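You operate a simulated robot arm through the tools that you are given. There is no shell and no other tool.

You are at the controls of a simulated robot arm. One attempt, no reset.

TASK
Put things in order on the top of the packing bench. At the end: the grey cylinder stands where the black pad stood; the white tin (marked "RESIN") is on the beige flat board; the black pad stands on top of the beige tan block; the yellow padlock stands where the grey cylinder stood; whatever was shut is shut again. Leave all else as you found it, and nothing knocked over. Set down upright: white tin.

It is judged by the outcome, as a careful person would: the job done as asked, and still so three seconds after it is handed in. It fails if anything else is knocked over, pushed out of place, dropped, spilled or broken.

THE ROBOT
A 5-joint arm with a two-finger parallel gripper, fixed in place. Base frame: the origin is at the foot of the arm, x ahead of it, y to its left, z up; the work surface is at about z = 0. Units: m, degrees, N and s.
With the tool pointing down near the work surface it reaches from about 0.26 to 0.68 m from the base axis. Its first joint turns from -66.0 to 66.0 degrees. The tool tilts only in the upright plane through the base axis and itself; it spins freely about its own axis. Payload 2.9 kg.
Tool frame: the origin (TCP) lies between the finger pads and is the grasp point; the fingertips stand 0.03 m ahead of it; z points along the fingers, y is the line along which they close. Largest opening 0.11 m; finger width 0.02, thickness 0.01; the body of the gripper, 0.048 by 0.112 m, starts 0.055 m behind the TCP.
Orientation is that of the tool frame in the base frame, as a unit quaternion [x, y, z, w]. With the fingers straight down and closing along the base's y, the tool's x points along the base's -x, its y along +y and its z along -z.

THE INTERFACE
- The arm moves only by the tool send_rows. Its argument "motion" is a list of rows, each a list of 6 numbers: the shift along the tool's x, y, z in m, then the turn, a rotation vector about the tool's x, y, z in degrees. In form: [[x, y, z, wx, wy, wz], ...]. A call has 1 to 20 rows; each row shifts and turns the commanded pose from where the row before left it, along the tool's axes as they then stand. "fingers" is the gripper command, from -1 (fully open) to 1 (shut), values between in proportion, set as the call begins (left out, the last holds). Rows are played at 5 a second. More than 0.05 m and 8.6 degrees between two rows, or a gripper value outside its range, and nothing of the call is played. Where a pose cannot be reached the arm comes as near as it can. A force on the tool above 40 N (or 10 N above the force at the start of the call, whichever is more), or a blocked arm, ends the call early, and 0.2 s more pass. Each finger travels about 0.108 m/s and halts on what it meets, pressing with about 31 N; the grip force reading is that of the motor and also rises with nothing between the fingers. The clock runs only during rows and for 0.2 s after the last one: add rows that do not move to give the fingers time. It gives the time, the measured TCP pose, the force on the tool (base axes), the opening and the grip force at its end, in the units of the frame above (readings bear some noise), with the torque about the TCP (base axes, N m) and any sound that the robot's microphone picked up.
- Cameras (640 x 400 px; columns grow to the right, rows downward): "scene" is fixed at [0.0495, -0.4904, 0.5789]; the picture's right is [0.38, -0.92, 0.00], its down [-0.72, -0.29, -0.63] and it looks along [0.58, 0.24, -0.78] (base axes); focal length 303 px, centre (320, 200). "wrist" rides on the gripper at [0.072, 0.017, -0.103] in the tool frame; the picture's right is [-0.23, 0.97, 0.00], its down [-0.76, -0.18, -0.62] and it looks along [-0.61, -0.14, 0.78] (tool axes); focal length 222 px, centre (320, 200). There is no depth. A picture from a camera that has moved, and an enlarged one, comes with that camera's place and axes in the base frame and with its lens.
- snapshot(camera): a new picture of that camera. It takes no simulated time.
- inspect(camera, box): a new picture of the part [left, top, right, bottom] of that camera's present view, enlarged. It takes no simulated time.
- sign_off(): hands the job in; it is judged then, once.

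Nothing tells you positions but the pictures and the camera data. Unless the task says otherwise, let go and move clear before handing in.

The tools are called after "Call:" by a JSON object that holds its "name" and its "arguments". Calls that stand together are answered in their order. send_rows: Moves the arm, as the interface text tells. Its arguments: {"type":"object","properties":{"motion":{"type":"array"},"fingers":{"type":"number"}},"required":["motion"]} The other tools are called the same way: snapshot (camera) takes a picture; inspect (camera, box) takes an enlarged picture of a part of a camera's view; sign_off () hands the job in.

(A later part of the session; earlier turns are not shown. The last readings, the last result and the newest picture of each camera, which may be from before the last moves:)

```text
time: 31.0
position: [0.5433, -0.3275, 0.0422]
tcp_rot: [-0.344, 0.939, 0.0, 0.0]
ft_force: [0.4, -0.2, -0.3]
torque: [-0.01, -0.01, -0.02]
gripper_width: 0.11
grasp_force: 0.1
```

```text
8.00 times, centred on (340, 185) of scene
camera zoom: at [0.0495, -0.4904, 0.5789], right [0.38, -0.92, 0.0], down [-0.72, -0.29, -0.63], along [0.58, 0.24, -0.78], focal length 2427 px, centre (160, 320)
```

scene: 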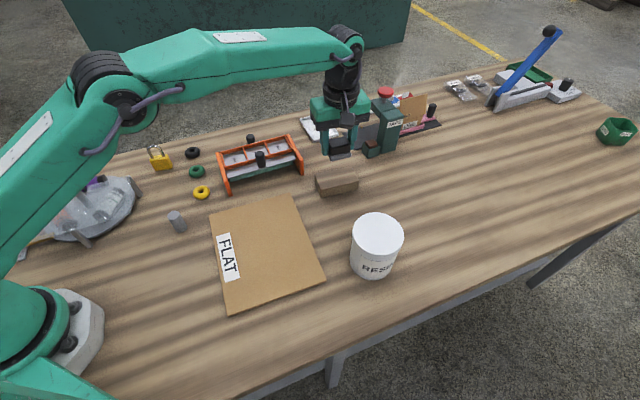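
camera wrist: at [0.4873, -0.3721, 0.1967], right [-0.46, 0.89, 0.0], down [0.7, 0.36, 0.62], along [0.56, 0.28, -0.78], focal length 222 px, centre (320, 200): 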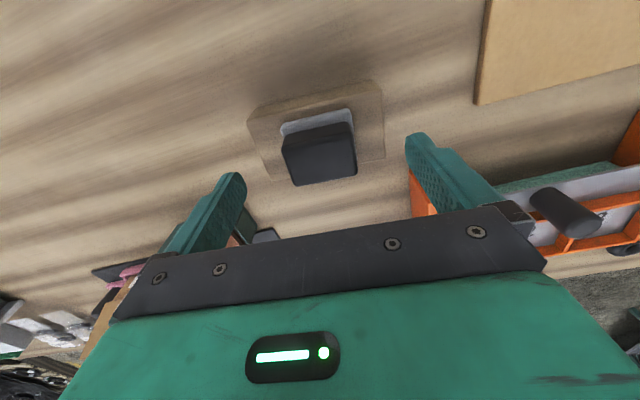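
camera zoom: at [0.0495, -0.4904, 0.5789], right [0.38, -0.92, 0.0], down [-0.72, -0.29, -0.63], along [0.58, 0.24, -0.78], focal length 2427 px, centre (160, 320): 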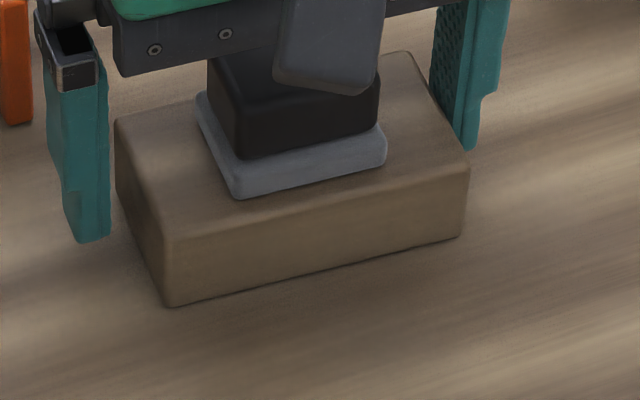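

The block is back on its original outline. I'll back off 4 mm and raise straight up, then go look at the grey cylinder.

Call:
{"name": "send_rows", "arguments": {"motion": [[0, -0.002, 0, 0, 0, 0], [0, -0.0025, 0, 0, 0, 0], [0, 0, -0.01, 0, 0, 0], [0, 0, -0.02, 0, 0, 0], [0, 0, -0.03, 0, 0, 0], [0, 0, -0.03, 0, 0, 0], [0, 0, -0.03, 0, 0, 0], [0, 0, 0, 0, 0, 0]]}}

Call:
{"name": "inspect", "arguments": {"camera": "scene", "box": [300, 160, 380, 210]}}

Call:
{"name": "inspect", "arguments": {"camera": "scene", "box": [140, 195, 220, 245]}}

Call:
{"name": "inspect", "arguments": {"camera": "scene", "box": [130, 135, 210, 185]}}

```text
time: 32.8
position: [0.5467, -0.3281, 0.163]
tcp_rot: [-0.344, 0.939, 0.0, 0.0]
ft_force: [-0.4, 0.8, -0.5]
torque: [0.01, 0.02, -0.01]
gripper_width: 0.1099
grasp_force: 0.0
```

```text
8.00 times, centred on (340, 185) of scene
camera zoom: at [0.0495, -0.4904, 0.5789], right [0.38, -0.92, 0.0], down [-0.72, -0.29, -0.63], along [0.58, 0.24, -0.78], focal length 2427 px, centre (160, 320)
```

zoom: 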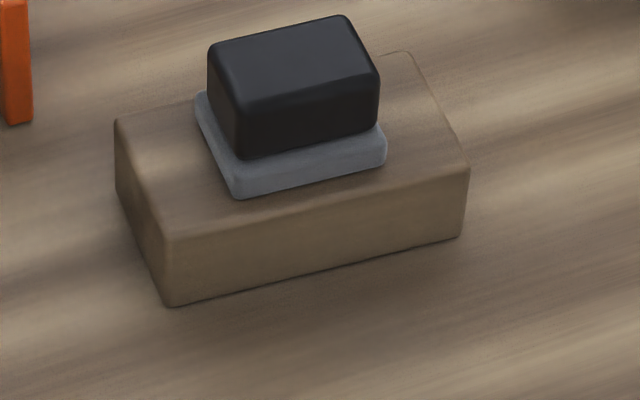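

```text
8.00 times, centred on (180, 220) of scene
camera zoom: at [0.0495, -0.4904, 0.5789], right [0.38, -0.92, 0.0], down [-0.72, -0.29, -0.63], along [0.58, 0.24, -0.78], focal length 2427 px, centre (1440, 40)
```

zoom: 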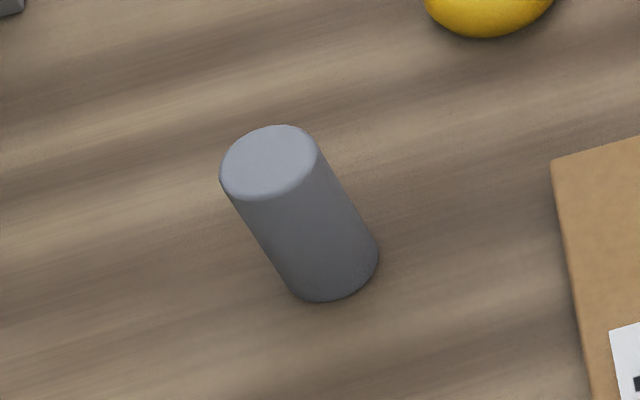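

```text
8.00 times, centred on (170, 160) of scene
camera zoom: at [0.0495, -0.4904, 0.5789], right [0.38, -0.92, 0.0], down [-0.72, -0.29, -0.63], along [0.58, 0.24, -0.78], focal length 2427 px, centre (1520, 520)
```

zoom: 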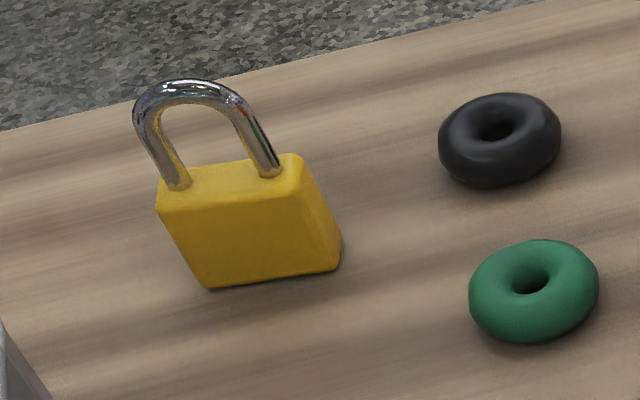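

The pad stands centred on the block, and the block is where it was. The grey cylinder is near (0.2885, -0.049), about 27 mm in diameter and 50 mm tall. I'll travel above it at height.

Call:
{"name": "send_rows", "arguments": {"motion": [[0.0006, 0.0145, 0, 0, 0, 0], [0.0013, 0.0292, 0, 0, 0, 0], [0.0013, 0.0292, 0, 0, 0, 0], [0.0013, 0.0292, 0, 0, 0, 0], [0.0013, 0.0292, 0, 0, 0, 0], [0.0013, 0.0292, 0, 0, 0, 0], [0.0013, 0.0292, 0, 0, 0, 0], [0.0013, 0.0292, 0, 0, 0, 0], [0.0013, 0.0292, 0, 0, 0, 0], [0.0013, 0.0292, 0, 0, 0, 0], [0.0013, 0.0292, 0, 0, 0, 0], [0.0013, 0.0292, 0, 0, 0, 0], [0.0013, 0.0292, 0, 0, 0, 0], [0.0006, 0.0147, 0, 0, 0, 0], [0, 0, 0, 0, 0, 0]], "fingers": -0.09}}

Call:
{"name": "snapshot", "arguments": {"camera": "wrist"}}

Call:
{"name": "snapshot", "arguments": {"camera": "scene"}}

```text
time: 36.0
position: [0.2887, -0.0518, 0.1635]
tcp_rot: [-0.344, 0.939, 0.0, 0.001]
ft_force: [0.7, -0.3, 0.2]
torque: [0.03, 0.01, -0.03]
gripper_width: 0.06
grasp_force: 0.0
```

```text
taken
camera wrist: at [0.2218, -0.0841, 0.2674], right [-0.45, 0.89, 0.0], down [0.7, 0.36, 0.62], along [0.56, 0.28, -0.78], focal length 222 px, centre (320, 200)
```

wrist: 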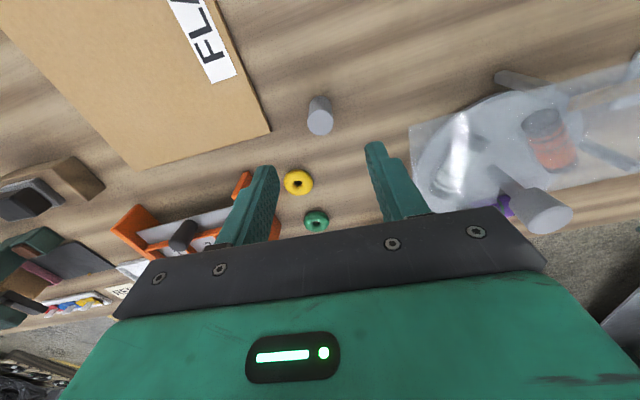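

```text
taken
```

scene: 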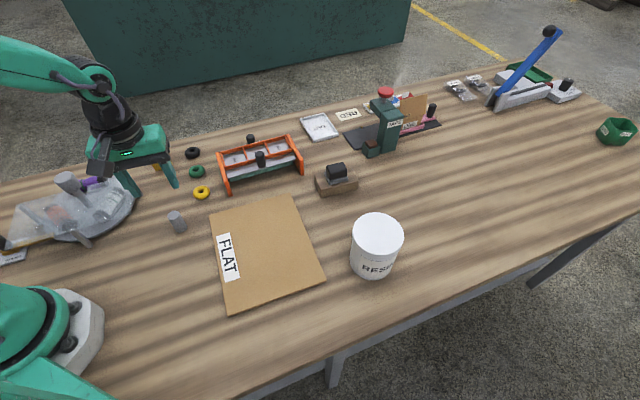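

The cylinder is below the open fingers. I'll zoom to centre on it.

Call:
{"name": "inspect", "arguments": {"camera": "wrist", "box": [260, 60, 380, 160]}}

```text
4.00 times, centred on (320, 110) of wrist
camera zoom: at [0.2218, -0.0841, 0.2674], right [-0.45, 0.89, 0.0], down [0.7, 0.36, 0.62], along [0.56, 0.28, -0.78], focal length 888 px, centre (320, 560)
```

zoom: 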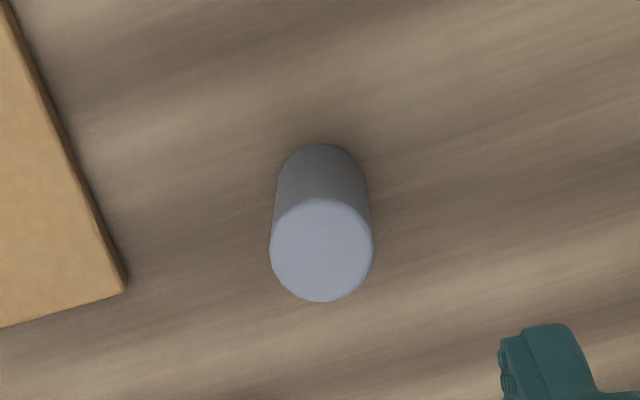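

The cylinder is 25 mm wide and is 2.4 mm off in tool x. I'll centre on it and descend.

Call:
{"name": "send_rows", "arguments": {"motion": [[-0.0024, 0, 0, 0, 0, 0], [0, 0, 0.025, 0, 0, 0], [0, 0, 0.025, 0, 0, 0], [0, 0, 0.025, 0, 0, 0], [0, 0, 0.02, 0, 0, 0], [0, 0, 0.015, 0, 0, 0], [0, 0, 0.01, 0, 0, 0], [0, 0, 0.007, 0, 0, 0], [0, 0, 0, 0, 0, 0]]}}

Call:
{"name": "inspect", "arguments": {"camera": "wrist", "box": [200, 80, 440, 230]}}

Call:
{"name": "inspect", "arguments": {"camera": "scene", "box": [120, 170, 240, 245]}}

```text
time: 38.0
position: [0.2906, -0.0499, 0.0352]
tcp_rot: [-0.344, 0.939, -0.001, -0.001]
ft_force: [-0.5, 0.2, -0.2]
torque: [0.0, 0.04, 0.03]
gripper_width: 0.06
grasp_force: 0.2
```

```text
2.67 times, centred on (320, 155) of wrist
camera zoom: at [0.2237, -0.0828, 0.1397], right [-0.46, 0.89, 0.0], down [0.7, 0.36, 0.62], along [0.55, 0.28, -0.78], focal length 592 px, centre (320, 320)
```

zoom: 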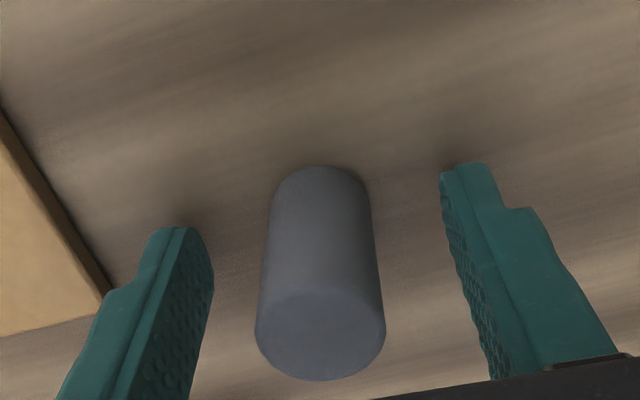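

```text
5.33 times, centred on (180, 208) of scene
camera zoom: at [0.0495, -0.4904, 0.5789], right [0.38, -0.92, 0.0], down [-0.72, -0.29, -0.63], along [0.58, 0.24, -0.78], focal length 1618 px, centre (1067, 160)
```

zoom: 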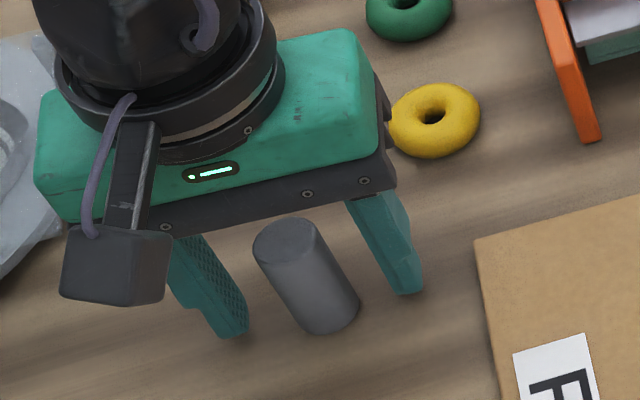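

The cylinder is well centred between the fingers. I'll close and then lift a little.

Call:
{"name": "send_rows", "arguments": {"motion": [[0, 0, 0, 0, 0, 0], [0, 0, 0, 0, 0, 0], [0, 0, 0, 0, 0, 0], [0, 0, 0, 0, 0, 0]], "fingers": 1}}

Call:
{"name": "send_rows", "arguments": {"motion": [[0, 0, -0.003, 0, 0, 0], [0, 0, -0.007, 0, 0, 0], [0, 0, -0.01, 0, 0, 0], [0, 0, 0, 0, 0, 0]]}}

Call:
{"name": "inspect", "arguments": {"camera": "wrist", "box": [200, 80, 440, 230]}}

Call:
{"name": "inspect", "arguments": {"camera": "scene", "box": [120, 170, 240, 245]}}

```text
time: 39.0
position: [0.2902, -0.0491, 0.0356]
tcp_rot: [-0.344, 0.939, 0.0, 0.0]
ft_force: [-0.1, -0.4, -0.4]
torque: [-0.01, -0.01, 0.03]
gripper_width: 0.0242
grasp_force: 30.9
```

```text
time: 40.0
position: [0.29, -0.0498, 0.0552]
tcp_rot: [-0.343, 0.939, -0.001, 0.001]
ft_force: [-0.1, -1.0, -0.1]
torque: [0.0, -0.03, -0.02]
gripper_width: 0.024
grasp_force: 31.2
```

```text
2.67 times, centred on (320, 155) of wrist
camera zoom: at [0.2238, -0.0832, 0.1599], right [-0.46, 0.89, 0.0], down [0.7, 0.36, 0.62], along [0.56, 0.28, -0.78], focal length 592 px, centre (320, 320)
```

zoom: 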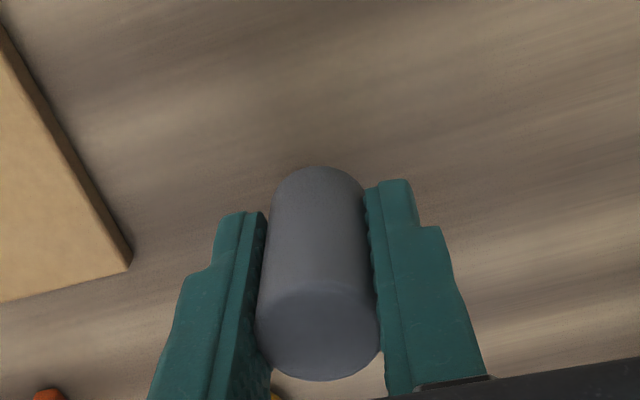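

```text
5.33 times, centred on (180, 208) of scene
camera zoom: at [0.0495, -0.4904, 0.5789], right [0.38, -0.92, 0.0], down [-0.72, -0.29, -0.63], along [0.58, 0.24, -0.78], focal length 1618 px, centre (1067, 160)
```

zoom: 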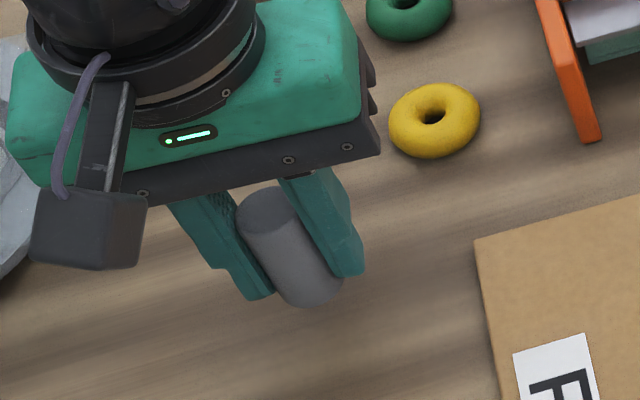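

The cylinder is held securely. I'll lift it and carry it to the pad's old spot at (0.5747, 0.008).

Call:
{"name": "send_rows", "arguments": {"motion": [[0, 0, -0.015, 0, 0, 0], [0, 0, -0.025, 0, 0, 0], [0, 0, -0.025, 0, 0, 0], [0, 0, -0.025, 0, 0, 0], [0, 0, -0.01, 0, 0, 0], [-0.0106, -0.00583, 0, 0, 0, 0], [-0.0212, -0.01167, 0, 0, 0, 0], [-0.0212, -0.01167, 0, 0, 0, 0], [-0.0212, -0.01167, 0, 0, 0, 0], [-0.0212, -0.01167, 0, 0, 0, 0], [-0.0212, -0.01167, 0, 0, 0, 0], [-0.0212, -0.01167, 0, 0, 0, 0], [-0.0212, -0.01167, 0, 0, 0, 0], [-0.0212, -0.01167, 0, 0, 0, 0], [-0.0212, -0.01167, 0, 0, 0, 0], [-0.0212, -0.01167, 0, 0, 0, 0], [-0.0212, -0.01167, 0, 0, 0, 0], [-0.0106, -0.00583, 0, 0, 0, 0], [0, 0, 0, 0, 0, 0]]}}

Call:
{"name": "snapshot", "arguments": {"camera": "wrist"}}

Call:
{"name": "inspect", "arguments": {"camera": "scene", "box": [160, 40, 320, 190]}}

```text
time: 44.0
position: [0.5764, 0.009, 0.1559]
tcp_rot: [-0.344, 0.939, 0.0, 0.0]
ft_force: [-0.2, 0.0, -0.7]
torque: [-0.02, 0.03, -0.02]
gripper_width: 0.0243
grasp_force: 30.9
```

```text
taken
camera wrist: at [0.509, -0.0252, 0.26], right [-0.46, 0.89, 0.0], down [0.7, 0.36, 0.62], along [0.55, 0.28, -0.78], focal length 222 px, centre (320, 200)
```

wrist: 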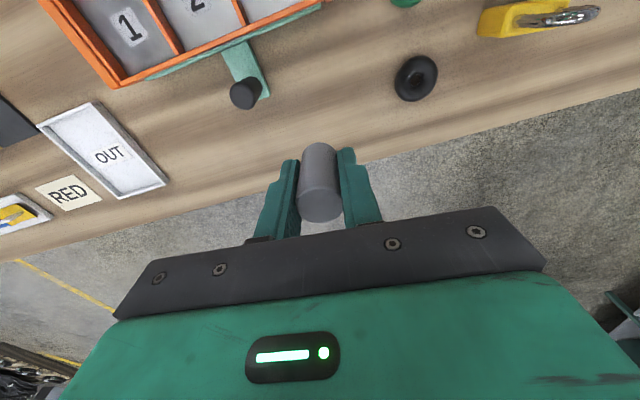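

```text
2.67 times, centred on (240, 115) of scene
camera zoom: at [0.0495, -0.4904, 0.5789], right [0.38, -0.92, 0.0], down [-0.72, -0.29, -0.63], along [0.58, 0.24, -0.78], focal length 809 px, centre (533, 427)
```

zoom: 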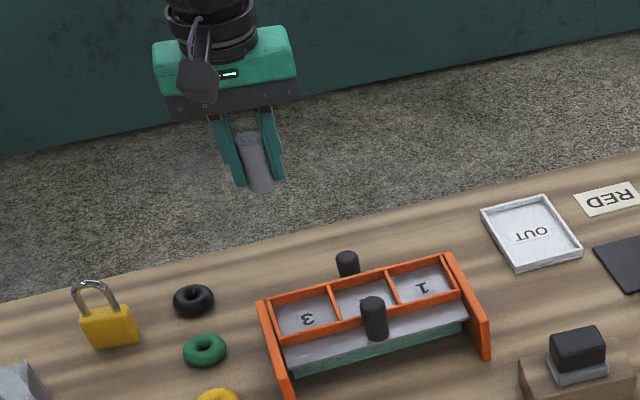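

The cylinder is over the old pad spot. I'll lower to just above the surface.

Call:
{"name": "send_rows", "arguments": {"motion": [[0, 0, 0.02, 0, 0, 0], [0, 0, 0.025, 0, 0, 0], [0, 0, 0.025, 0, 0, 0], [0, 0, 0.02, 0, 0, 0], [0, 0, 0.015, 0, 0, 0], [0, 0, 0.008, 0, 0, 0], [0, 0, 0.004, 0, 0, 0], [0, 0, 0, 0, 0, 0]]}}

Call:
{"name": "inspect", "arguments": {"camera": "wrist", "box": [160, 50, 480, 250]}}

Call:
{"name": "inspect", "arguments": {"camera": "scene", "box": [190, 80, 290, 160]}}

```text
time: 45.8
position: [0.5752, 0.009, 0.0381]
tcp_rot: [-0.343, 0.939, 0.0, -0.001]
ft_force: [-0.6, -0.5, -0.5]
torque: [-0.02, -0.06, 0.02]
gripper_width: 0.0244
grasp_force: 31.2
```

```text
2.00 times, centred on (320, 150) of wrist
camera zoom: at [0.5088, -0.0254, 0.1428], right [-0.46, 0.89, 0.0], down [0.7, 0.36, 0.62], along [0.55, 0.28, -0.78], focal length 444 px, centre (320, 300)
```

zoom: 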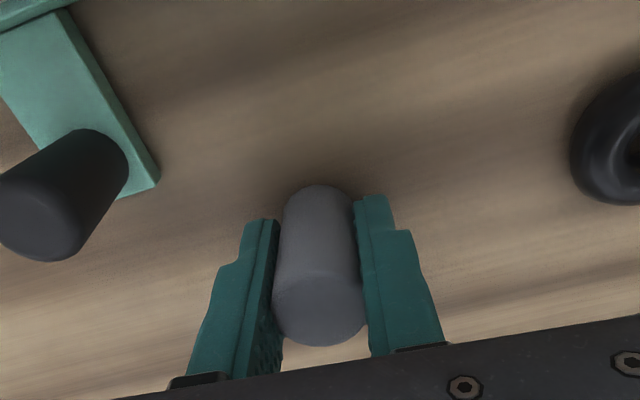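

```text
5.00 times, centred on (240, 120) of scene
camera zoom: at [0.0495, -0.4904, 0.5789], right [0.38, -0.92, 0.0], down [-0.72, -0.29, -0.63], along [0.58, 0.24, -0.78], focal length 1517 px, centre (720, 600)
```

zoom: 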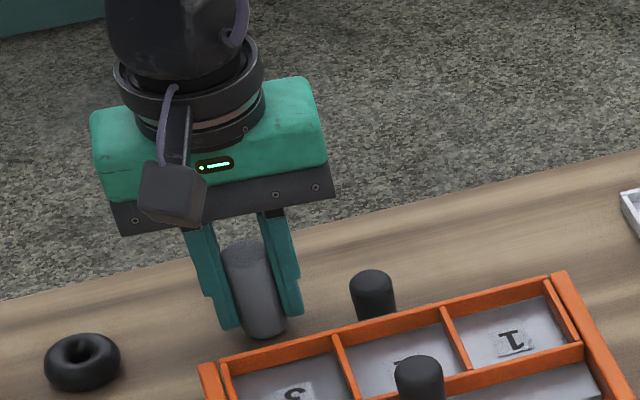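

Call:
{"name": "send_rows", "arguments": {"motion": [[0, 0, 0.001, 0, 0, 0], [0, 0, 0, 0, 0, 0]]}}

Call:
{"name": "send_rows", "arguments": {"motion": [[0, 0, 0.001, 0, 0, 0], [0, 0, 0, 0, 0, 0]]}}

Call:
{"name": "send_rows", "arguments": {"motion": [[0, 0, 0.001, 0, 0, 0], [0, 0, 0, 0, 0, 0]]}}

```text
time: 46.4
position: [0.5755, 0.0074, 0.0377]
tcp_rot: [-0.344, 0.939, 0.0, 0.001]
ft_force: [0.5, -0.5, -0.4]
torque: [0.01, 0.0, -0.01]
gripper_width: 0.0241
grasp_force: 30.6
```

```text
time: 47.0
position: [0.5753, 0.009, 0.0358]
tcp_rot: [-0.343, 0.939, 0.0, 0.001]
ft_force: [-0.4, -0.6, 0.6]
torque: [-0.01, 0.0, 0.02]
gripper_width: 0.0243
grasp_force: 30.8
```

```text
time: 47.6
position: [0.5751, 0.0075, 0.0357]
tcp_rot: [-0.344, 0.939, 0.0, -0.001]
ft_force: [0.3, 0.3, -0.1]
torque: [0.02, 0.0, 0.01]
gripper_width: 0.0245
grasp_force: 30.8
```

Call:
{"name": "send_rows", "arguments": {"motion": [[0, 0, 0.0007, 0, 0, 0], [0, 0, 0, 0, 0, 0]]}}

Call:
{"name": "send_rows", "arguments": {"motion": [[0, 0, 0.0007, 0, 0, 0], [0, 0, 0, 0, 0, 0]]}}

Call:
{"name": "inspect", "arguments": {"camera": "wrist", "box": [200, 80, 440, 230]}}

```text
time: 48.2
position: [0.5757, 0.0088, 0.0356]
tcp_rot: [-0.344, 0.939, 0.001, 0.0]
ft_force: [-2.4, -0.1, 6.0]
torque: [-0.05, 0.09, -0.02]
gripper_width: 0.0243
grasp_force: 31.1
```

```text
time: 48.8
position: [0.576, 0.0098, 0.0364]
tcp_rot: [-0.344, 0.939, 0.0, 0.0]
ft_force: [-6.7, 0.5, 16.1]
torque: [0.01, 0.31, -0.04]
gripper_width: 0.024
grasp_force: 30.8
```

```text
2.67 times, centred on (320, 155) of wrist
camera zoom: at [0.509, -0.0253, 0.1394], right [-0.46, 0.89, 0.0], down [0.7, 0.36, 0.62], along [0.56, 0.28, -0.78], focal length 592 px, centre (320, 320)
```

zoom: 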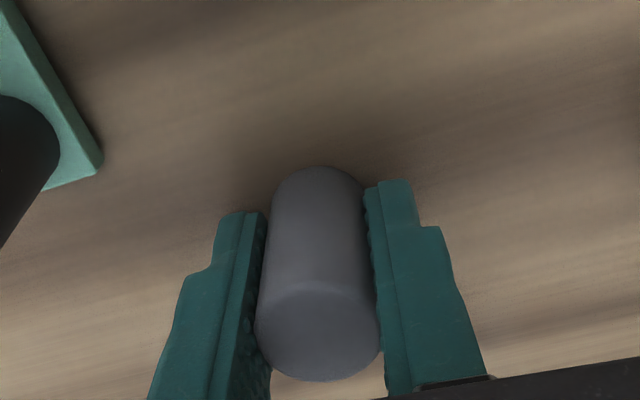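

Contact is felt. I'll ease off until nearly unloaded, then open only slightly and check that nothing gets dragged.

Call:
{"name": "send_rows", "arguments": {"motion": [[0, 0, -0.0009, 0, 0, 0], [0, 0, 0, 0, 0, 0]]}}

Call:
{"name": "send_rows", "arguments": {"motion": [[0, 0, 0, 0, 0, 0], [0, 0, 0, 0, 0, 0]], "fingers": 0.49}}

Call:
{"name": "inspect", "arguments": {"camera": "wrist", "box": [200, 80, 440, 230]}}

```text
time: 49.4
position: [0.5757, 0.007, 0.0352]
tcp_rot: [-0.344, 0.939, 0.0, 0.001]
ft_force: [-1.2, 1.2, 10.8]
torque: [0.05, 0.09, 0.01]
gripper_width: 0.0241
grasp_force: 30.7
```

```text
time: 50.0
position: [0.5753, 0.0072, 0.0351]
tcp_rot: [-0.344, 0.939, 0.0, 0.0]
ft_force: [0.5, 0.4, -0.2]
torque: [-0.02, 0.0, 0.02]
gripper_width: 0.0281
grasp_force: 0.0
```

```text
2.67 times, centred on (320, 155) of wrist
camera zoom: at [0.5088, -0.0255, 0.1389], right [-0.46, 0.89, 0.0], down [0.7, 0.36, 0.62], along [0.55, 0.28, -0.78], focal length 592 px, centre (320, 320)
```

zoom: 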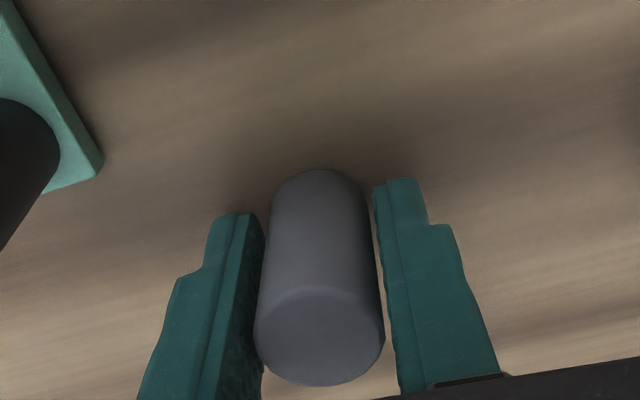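

Call:
{"name": "send_rows", "arguments": {"motion": [[0, 0, 0, 0, 0, 0], [0, 0, 0, 0, 0, 0]], "fingers": 0.35}}

Call:
{"name": "inspect", "arguments": {"camera": "wrist", "box": [200, 80, 440, 230]}}

```text
time: 50.6
position: [0.5755, 0.0079, 0.0354]
tcp_rot: [-0.343, 0.939, 0.0, -0.001]
ft_force: [-0.2, -0.2, 0.3]
torque: [0.01, 0.0, 0.0]
gripper_width: 0.0358
grasp_force: 0.1
```

```text
2.67 times, centred on (320, 155) of wrist
camera zoom: at [0.5089, -0.0255, 0.1393], right [-0.46, 0.89, 0.0], down [0.7, 0.36, 0.62], along [0.56, 0.28, -0.78], focal length 592 px, centre (320, 320)
```

zoom: 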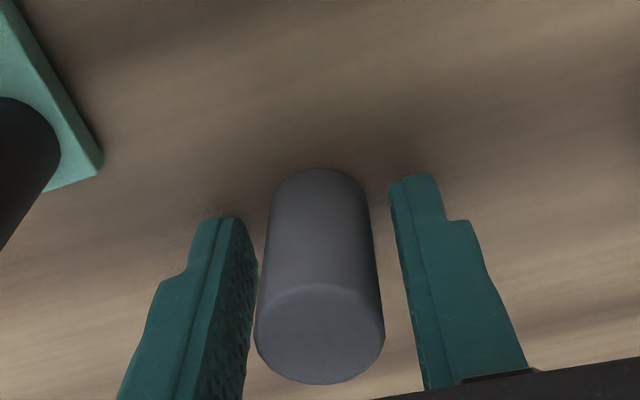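

The cylinder stands free at the pad's old spot. I'll raise straight up, move over the padlock and take a look.

Call:
{"name": "send_rows", "arguments": {"motion": [[0, 0, -0.005, 0, 0, 0], [0, 0, -0.015, 0, 0, 0], [0, 0, -0.025, 0, 0, 0], [0, 0, -0.03, 0, 0, 0], [0, 0, -0.03, 0, 0, 0], [0, 0, -0.02, 0, 0, 0], [0.00527, 0.0256, 0, 0, 0, 0], [0.00527, 0.0256, 0, 0, 0, 0], [0.00527, 0.0256, 0, 0, 0, 0], [0.00527, 0.0256, 0, 0, 0, 0], [0.00527, 0.0256, 0, 0, 0, 0], [0.00527, 0.0256, 0, 0, 0, 0], [0.00527, 0.0256, 0, 0, 0, 0], [0, 0, 0, 0, 0, 6], [0, 0, 0, 0, 0, 0]]}}

Call:
{"name": "snapshot", "arguments": {"camera": "wrist"}}

Call:
{"name": "inspect", "arguments": {"camera": "wrist", "box": [240, 50, 400, 150]}}

Call:
{"name": "inspect", "arguments": {"camera": "scene", "box": [180, 110, 290, 180]}}

```text
time: 53.8
position: [0.4322, 0.1219, 0.1588]
tcp_rot: [-0.294, 0.956, 0.0, 0.0]
ft_force: [-0.2, 0.3, -0.3]
torque: [0.03, -0.02, 0.0]
gripper_width: 0.0358
grasp_force: 0.0
```

```text
taken
camera wrist: at [0.3615, 0.0949, 0.2642], right [-0.36, 0.93, 0.0], down [0.73, 0.28, 0.62], along [0.58, 0.22, -0.78], focal length 222 px, centre (320, 200)
```

wrist: 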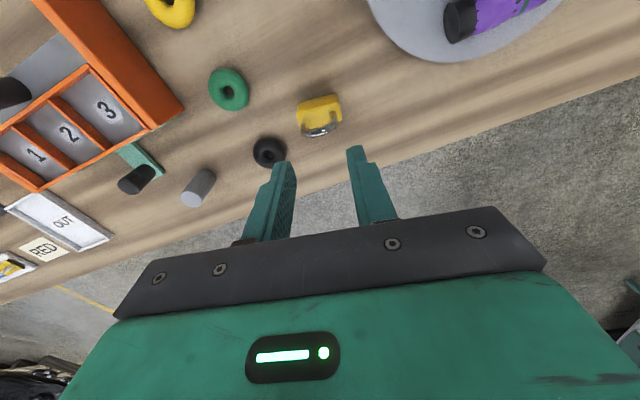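

```text
4.00 times, centred on (320, 100) of wrist
camera zoom: at [0.3615, 0.0949, 0.2642], right [-0.36, 0.93, 0.0], down [0.73, 0.28, 0.62], along [0.58, 0.22, -0.78], focal length 888 px, centre (320, 600)
```

zoom: 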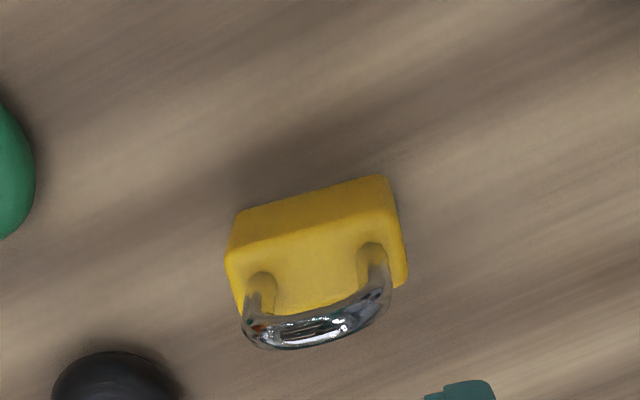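

```text
5.71 times, centred on (235, 145) of scene
camera zoom: at [0.0495, -0.4904, 0.5789], right [0.38, -0.92, 0.0], down [-0.72, -0.29, -0.63], along [0.58, 0.24, -0.78], focal length 1733 px, centre (806, 514)
```

zoom: 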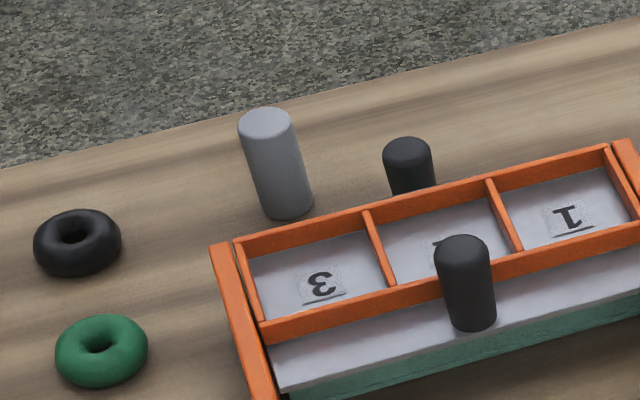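

The padlock stands upright, about 43 mm wide with its body about 36 mm tall and its shackle top near 77 mm, and it is aligned with the fingers. I'll open to 70 mm and descend so the fingers straddle the body's ends.

Call:
{"name": "send_rows", "arguments": {"motion": [[-0.0007, -0.0008, 0, 0, 0, 0], [0, 0, 0, 0, 0, 0], [0, 0, 0.02, 0, 0, 0], [0, 0, 0.025, 0, 0, 0], [0, 0, 0.025, 0, 0, 0], [0, 0, 0.02, 0, 0, 0], [0, 0, 0, 0, 0, 0]], "fingers": -0.27}}

Call:
{"name": "inspect", "arguments": {"camera": "wrist", "box": [160, 50, 480, 250]}}

Call:
{"name": "inspect", "arguments": {"camera": "scene", "box": [110, 90, 230, 190]}}

```text
time: 55.4
position: [0.4315, 0.1207, 0.069]
tcp_rot: [-0.294, 0.956, 0.0, 0.0]
ft_force: [-0.1, 0.7, -0.7]
torque: [0.0, 0.03, -0.02]
gripper_width: 0.0697
grasp_force: 0.0
```

```text
2.00 times, centred on (320, 150) of wrist
camera zoom: at [0.3622, 0.0938, 0.174], right [-0.36, 0.93, 0.0], down [0.73, 0.28, 0.62], along [0.58, 0.22, -0.78], focal length 444 px, centre (320, 300)
```

zoom: 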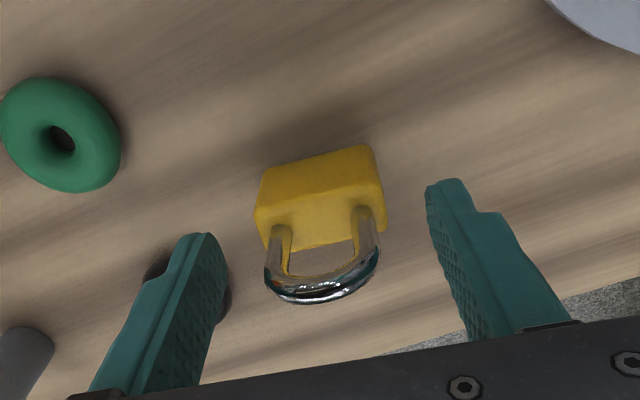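

```text
4.00 times, centred on (170, 140) of scene
camera zoom: at [0.0495, -0.4904, 0.5789], right [0.38, -0.92, 0.0], down [-0.72, -0.29, -0.63], along [0.58, 0.24, -0.78], focal length 1213 px, centre (920, 440)
```

zoom: 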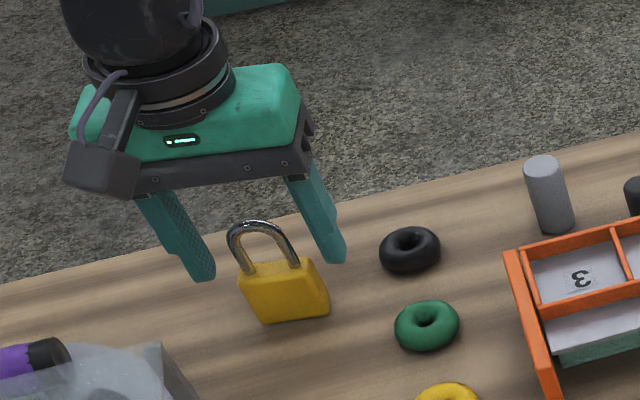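

Call:
{"name": "send_rows", "arguments": {"motion": [[0, 0, 0.012, 0, 0, 0], [0, 0, 0.01, 0, 0, 0], [0, 0, 0.007, 0, 0, 0], [0, 0, 0, 0, 0, 0]]}}

Call:
{"name": "inspect", "arguments": {"camera": "wrist", "box": [160, 50, 480, 250]}}

Call:
{"name": "inspect", "arguments": {"camera": "scene", "box": [110, 90, 230, 190]}}

```text
time: 56.4
position: [0.4323, 0.1209, 0.0421]
tcp_rot: [-0.294, 0.956, 0.0, 0.001]
ft_force: [-0.5, -0.4, -0.4]
torque: [-0.03, 0.02, -0.04]
gripper_width: 0.0697
grasp_force: 0.1
```

```text
2.00 times, centred on (320, 150) of wrist
camera zoom: at [0.3622, 0.0942, 0.1455], right [-0.36, 0.93, 0.0], down [0.73, 0.28, 0.62], along [0.58, 0.22, -0.78], focal length 444 px, centre (320, 300)
```

zoom: 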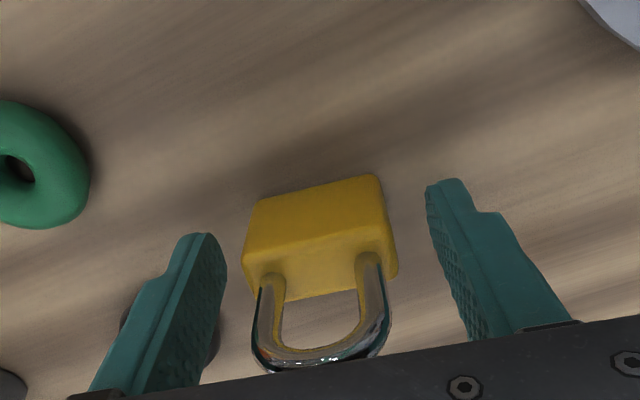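

```text
4.00 times, centred on (170, 140) of scene
camera zoom: at [0.0495, -0.4904, 0.5789], right [0.38, -0.92, 0.0], down [-0.72, -0.29, -0.63], along [0.58, 0.24, -0.78], focal length 1213 px, centre (920, 440)
```

zoom: 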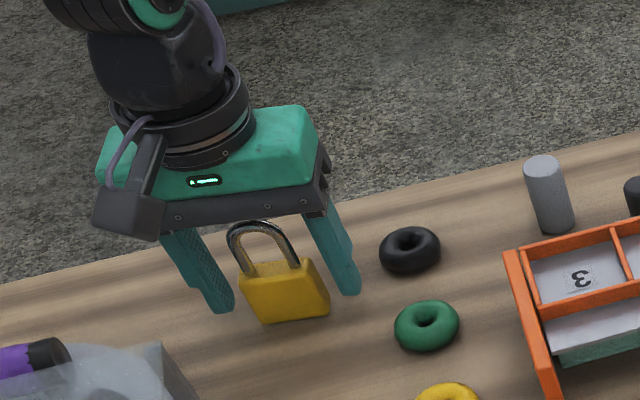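

Call:
{"name": "send_rows", "arguments": {"motion": [[0, 0, 0.003, 0, 0, 0], [0, 0, 0, 0, 0, 0]]}}

Call:
{"name": "send_rows", "arguments": {"motion": [[0, 0, 0, 0, 0, 0], [0, 0, 0, 0, 0, 0], [0, 0, 0, 0, 0, 0], [0, 0, 0, 0, 0, 0]], "fingers": 1}}

Call:
{"name": "inspect", "arguments": {"camera": "wrist", "box": [160, 50, 480, 250]}}

Call:
{"name": "inspect", "arguments": {"camera": "scene", "box": [110, 90, 230, 190]}}

```text
time: 57.0
position: [0.4314, 0.1209, 0.0383]
tcp_rot: [-0.294, 0.956, -0.001, 0.0]
ft_force: [0.2, 0.5, 0.0]
torque: [-0.01, 0.02, -0.03]
gripper_width: 0.0696
grasp_force: 0.1
```

```text
time: 58.0
position: [0.4329, 0.1204, 0.0378]
tcp_rot: [-0.294, 0.956, 0.0, 0.0]
ft_force: [0.4, 0.1, 0.2]
torque: [0.02, -0.02, -0.03]
gripper_width: 0.0449
grasp_force: 31.1
```

```text
2.00 times, centred on (320, 150) of wrist
camera zoom: at [0.3622, 0.0942, 0.1424], right [-0.36, 0.93, 0.0], down [0.73, 0.28, 0.62], along [0.58, 0.22, -0.78], focal length 444 px, centre (320, 300)
```

zoom: 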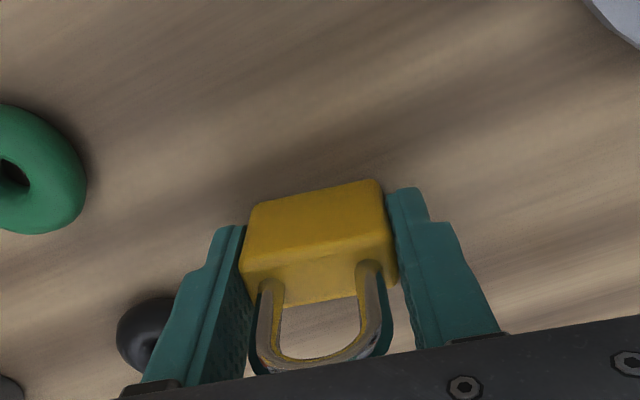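

```text
4.00 times, centred on (170, 140) of scene
camera zoom: at [0.0495, -0.4904, 0.5789], right [0.38, -0.92, 0.0], down [-0.72, -0.29, -0.63], along [0.58, 0.24, -0.78], focal length 1213 px, centre (920, 440)
```

zoom: 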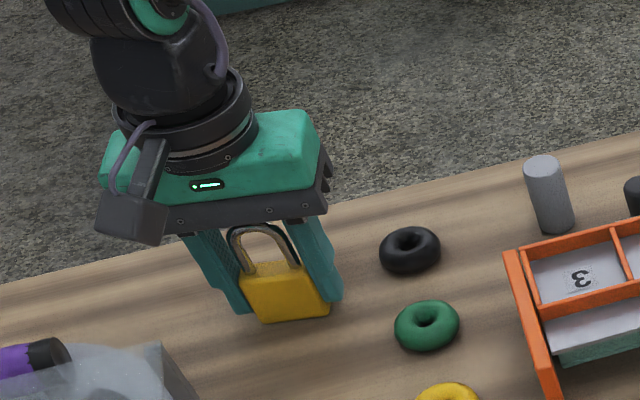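

The padlock body is gripped at 45 mm. I'll lift slowly and check for slip.

Call:
{"name": "send_rows", "arguments": {"motion": [[0, 0, -0.002, 0, 0, 0], [0, 0, -0.004, 0, 0, 0], [0, 0, -0.006, 0, 0, 0], [0, 0, 0, 0, 0, 0]]}}

Call:
{"name": "inspect", "arguments": {"camera": "wrist", "box": [160, 50, 480, 250]}}

Call:
{"name": "inspect", "arguments": {"camera": "scene", "box": [110, 90, 230, 190]}}

```text
time: 59.0
position: [0.4315, 0.121, 0.0491]
tcp_rot: [-0.294, 0.956, 0.0, -0.001]
ft_force: [-0.1, -0.2, -1.6]
torque: [0.0, 0.0, -0.01]
gripper_width: 0.0448
grasp_force: 31.2
```

```text
2.00 times, centred on (320, 150) of wrist
camera zoom: at [0.3623, 0.0945, 0.1544], right [-0.36, 0.93, 0.0], down [0.73, 0.28, 0.62], along [0.58, 0.22, -0.78], focal length 444 px, centre (320, 300)
```

zoom: 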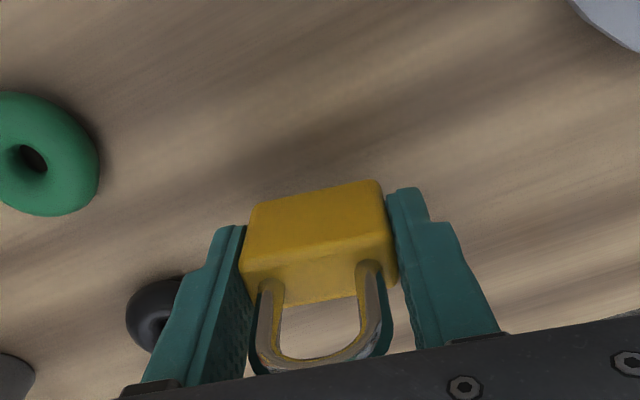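

```text
4.00 times, centred on (170, 140) of scene
camera zoom: at [0.0495, -0.4904, 0.5789], right [0.38, -0.92, 0.0], down [-0.72, -0.29, -0.63], along [0.58, 0.24, -0.78], focal length 1213 px, centre (920, 440)
```

zoom: 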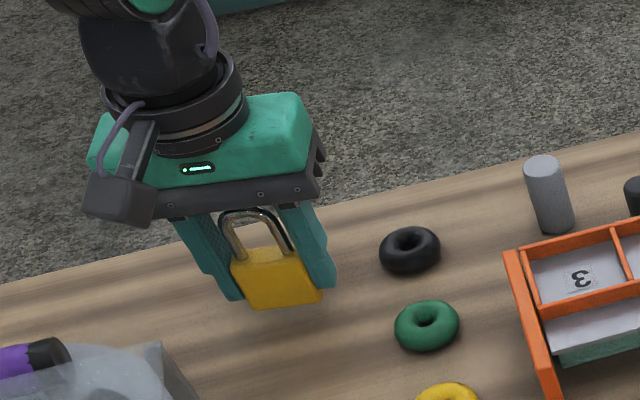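

The padlock lifts cleanly with no slip. I'll raise it and carry it to where the cylinder stood, (0.290, -0.0495).

Call:
{"name": "send_rows", "arguments": {"motion": [[0, 0, -0.015, 0, 0, 0], [0, 0, -0.025, 0, 0, 0], [0, 0, -0.025, 0, 0, 0], [0, 0, -0.025, 0, 0, 0], [0, 0, -0.015, 0, 0, 0], [0.01066, -0.003055, 0, 0, 0, 0], [0.02132, -0.00611, 0, 0, 0, 0], [0.02132, -0.00611, 0, 0, 0, 0], [0.02132, -0.00611, 0, 0, 0, 0], [0.02132, -0.00611, 0, 0, 0, 0], [0.02132, -0.00611, 0, 0, 0, 0], [0.02132, -0.00611, 0, 0, 0, 0], [0.02132, -0.00611, 0, 0, 0, 0], [0.02132, -0.00611, 0, 0, 0, 0], [0.02132, -0.00611, 0, 0, 0, 0], [0.01066, -0.003055, 0, 0, 0, 0], [0, 0, 0, 0, 0, 0]]}}

Call:
{"name": "snapshot", "arguments": {"camera": "wrist"}}

Call:
{"name": "snapshot", "arguments": {"camera": "scene"}}

```text
time: 62.6
position: [0.2896, -0.051, 0.1562]
tcp_rot: [-0.294, 0.956, 0.0, 0.0]
ft_force: [0.1, 0.6, -1.3]
torque: [-0.04, 0.0, -0.01]
gripper_width: 0.0449
grasp_force: 31.1
```

```text
taken
camera wrist: at [0.2205, -0.0763, 0.26], right [-0.36, 0.93, 0.0], down [0.73, 0.28, 0.62], along [0.58, 0.22, -0.78], focal length 222 px, centre (320, 200)
```

wrist: 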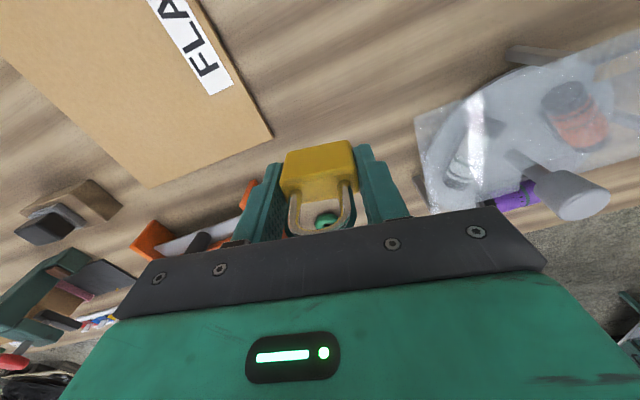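

```text
taken
```

scene: 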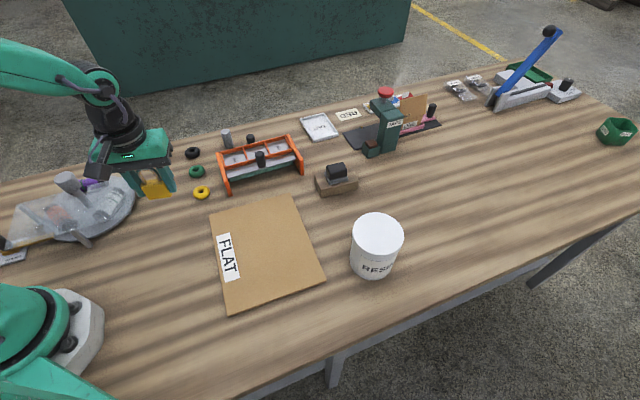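

The padlock is above the cylinder's old spot. I'll lower to a few mm above the bench.

Call:
{"name": "send_rows", "arguments": {"motion": [[0, 0, 0.02, 0, 0, 0], [0, 0, 0.025, 0, 0, 0], [0, 0, 0.025, 0, 0, 0], [0, 0, 0.02, 0, 0, 0], [0, 0, 0.014, 0, 0, 0], [0, 0, 0.007, 0, 0, 0], [0, 0, 0.003, 0, 0, 0], [0, 0, 0, 0, 0, 0]]}}

Call:
{"name": "send_rows", "arguments": {"motion": [[0, 0, 0.0015, 0, 0, 0], [0, 0, 0, 0, 0, 0]]}}

Call:
{"name": "inspect", "arguments": {"camera": "wrist", "box": [160, 50, 480, 250]}}

Call:
{"name": "inspect", "arguments": {"camera": "scene", "box": [110, 140, 230, 240]}}

```text
time: 64.4
position: [0.2909, -0.0494, 0.0421]
tcp_rot: [-0.294, 0.956, 0.0, -0.001]
ft_force: [-0.3, 0.0, -2.3]
torque: [-0.02, 0.01, 0.0]
gripper_width: 0.0447
grasp_force: 31.5
```

```text
time: 65.0
position: [0.2908, -0.0486, 0.0409]
tcp_rot: [-0.294, 0.956, -0.001, 0.0]
ft_force: [-0.2, -1.6, -1.2]
torque: [0.0, 0.01, 0.0]
gripper_width: 0.0446
grasp_force: 31.0
```

```text
2.00 times, centred on (320, 150) of wrist
camera zoom: at [0.2204, -0.0762, 0.1441], right [-0.36, 0.93, 0.0], down [0.73, 0.28, 0.62], along [0.58, 0.22, -0.78], focal length 444 px, centre (320, 300)
```

zoom: 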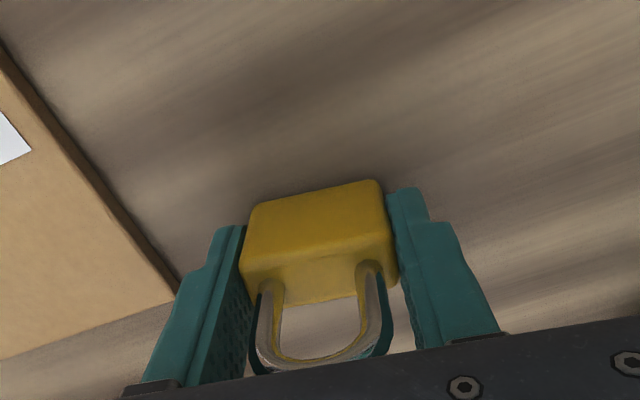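

```text
4.00 times, centred on (170, 190) of scene
camera zoom: at [0.0495, -0.4904, 0.5789], right [0.38, -0.92, 0.0], down [-0.72, -0.29, -0.63], along [0.58, 0.24, -0.78], focal length 1213 px, centre (920, 240)
```

zoom: 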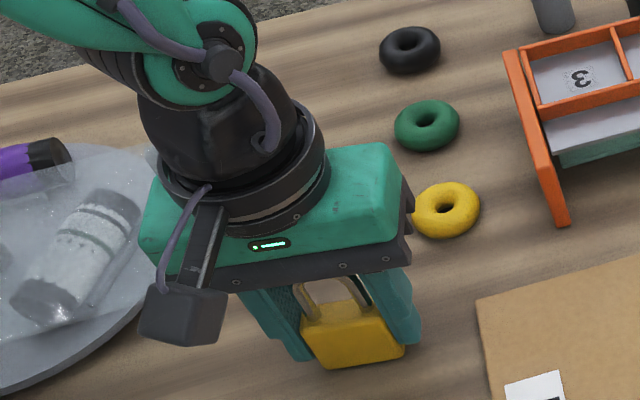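

Call:
{"name": "send_rows", "arguments": {"motion": [[0, 0, 0.001, 0, 0, 0], [0, 0, 0, 0, 0, 0]]}}

Call:
{"name": "send_rows", "arguments": {"motion": [[0, 0, 0.0007, 0, 0, 0], [0, 0, 0, 0, 0, 0]]}}

Call:
{"name": "send_rows", "arguments": {"motion": [[0, 0, 0.0005, 0, 0, 0], [0, 0, 0, 0, 0, 0]]}}

```text
time: 65.6
position: [0.2901, -0.0496, 0.0403]
tcp_rot: [-0.293, 0.956, 0.0, 0.0]
ft_force: [0.1, 0.6, -0.8]
torque: [0.01, 0.0, 0.01]
gripper_width: 0.0445
grasp_force: 30.8
```

```text
time: 66.2
position: [0.291, -0.0492, 0.0381]
tcp_rot: [-0.294, 0.956, 0.001, 0.0]
ft_force: [-1.5, 0.7, 1.6]
torque: [0.0, 0.04, 0.04]
gripper_width: 0.0447
grasp_force: 30.9
```

```text
time: 66.8
position: [0.2898, -0.0496, 0.0384]
tcp_rot: [-0.294, 0.956, 0.0, -0.001]
ft_force: [-6.7, 1.9, 21.3]
torque: [0.01, 0.24, 0.01]
gripper_width: 0.0447
grasp_force: 30.6
```

Contact at about 21 N. I'll ease off, then open by only about 4 mm.

Call:
{"name": "send_rows", "arguments": {"motion": [[0, 0, -0.0004, 0, 0, 0], [0, 0, 0, 0, 0, 0]]}}

Call:
{"name": "send_rows", "arguments": {"motion": [[0, 0, 0, 0, 0, 0], [0, 0, 0, 0, 0, 0]], "fingers": 0.11}}

Call:
{"name": "inspect", "arguments": {"camera": "wrist", "box": [160, 50, 480, 250]}}

Call:
{"name": "inspect", "arguments": {"camera": "scene", "box": [150, 180, 230, 240]}}

```text
time: 67.4
position: [0.2898, -0.0497, 0.0386]
tcp_rot: [-0.294, 0.956, 0.0, 0.0]
ft_force: [-7.5, 0.1, 22.5]
torque: [-0.01, 0.26, 0.0]
gripper_width: 0.0448
grasp_force: 31.1
```

```text
time: 68.0
position: [0.291, -0.0499, 0.0385]
tcp_rot: [-0.294, 0.956, 0.0, 0.0]
ft_force: [-0.3, -0.4, 0.7]
torque: [-0.04, -0.02, 0.0]
gripper_width: 0.0491
grasp_force: 0.1
```

```text
2.00 times, centred on (320, 150) of wrist
camera zoom: at [0.2208, -0.0762, 0.1421], right [-0.36, 0.93, 0.0], down [0.73, 0.28, 0.62], along [0.58, 0.22, -0.78], focal length 444 px, centre (320, 300)
```

zoom: 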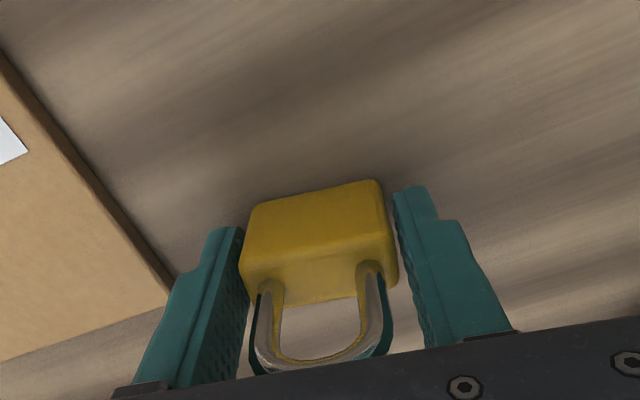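

```text
6.67 times, centred on (190, 210) of scene
camera zoom: at [0.0495, -0.4904, 0.5789], right [0.38, -0.92, 0.0], down [-0.72, -0.29, -0.63], along [0.58, 0.24, -0.78], focal length 2022 px, centre (1187, 133)
```

zoom: 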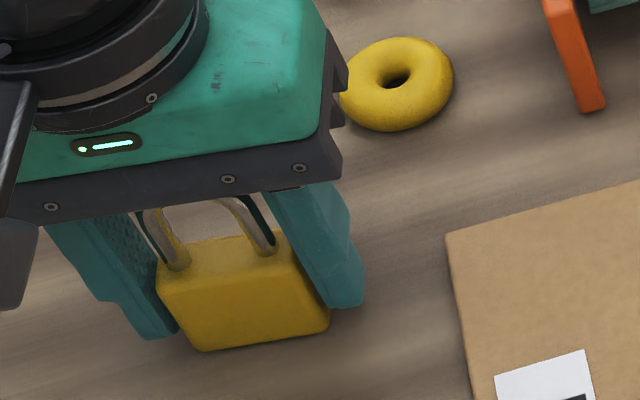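

The padlock stays put. I'll open a little more and lift straight up past the shackle.

Call:
{"name": "send_rows", "arguments": {"motion": [[0, 0, 0, 0, 0, 0], [0, 0, 0, 0, 0, 0], [0, 0, -0.005, 0, 0, 0], [0, 0, -0.015, 0, 0, 0], [0, 0, -0.025, 0, 0, 0], [0, 0, -0.03, 0, 0, 0], [0, 0, -0.03, 0, 0, 0], [0, 0, -0.03, 0, 0, 0], [0, 0, 0, 0, 0, 0]], "fingers": -0.03}}

Call:
{"name": "inspect", "arguments": {"camera": "scene", "box": [110, 140, 230, 240]}}

Call:
{"name": "snapshot", "arguments": {"camera": "wrist"}}

Call:
{"name": "inspect", "arguments": {"camera": "scene", "box": [320, 200, 440, 290]}}

```text
time: 70.0
position: [0.2907, -0.0488, 0.1719]
tcp_rot: [-0.294, 0.956, 0.001, 0.0]
ft_force: [-0.4, 0.5, 0.2]
torque: [-0.02, -0.01, -0.01]
gripper_width: 0.0567
grasp_force: 0.1
```

```text
4.00 times, centred on (170, 190) of scene
camera zoom: at [0.0495, -0.4904, 0.5789], right [0.38, -0.92, 0.0], down [-0.72, -0.29, -0.63], along [0.58, 0.24, -0.78], focal length 1213 px, centre (920, 240)
```

zoom: 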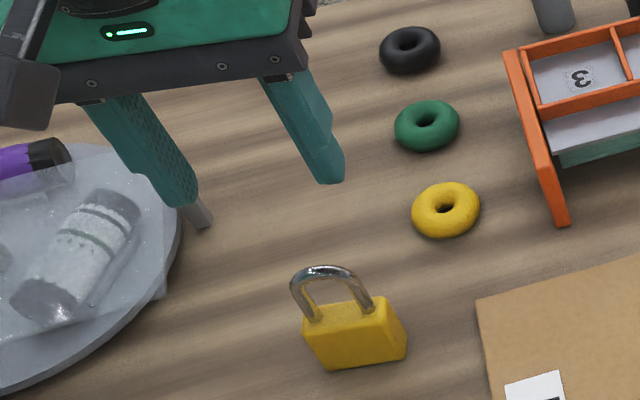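

```text
taken
camera wrist: at [0.2201, -0.0757, 0.2778], right [-0.36, 0.93, 0.0], down [0.73, 0.28, 0.62], along [0.58, 0.22, -0.78], focal length 222 px, centre (320, 200)
```

wrist: 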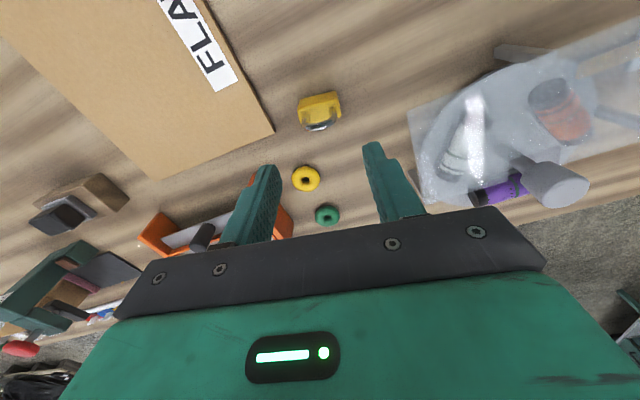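

```text
4.44 times, centred on (380, 245) of scene
camera zoom: at [0.0495, -0.4904, 0.5789], right [0.38, -0.92, 0.0], down [-0.72, -0.29, -0.63], along [0.58, 0.24, -0.78], focal length 1348 px, centre (53, 0)
```

zoom: 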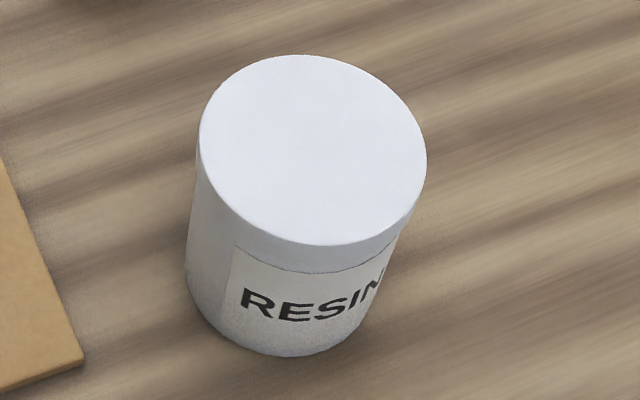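

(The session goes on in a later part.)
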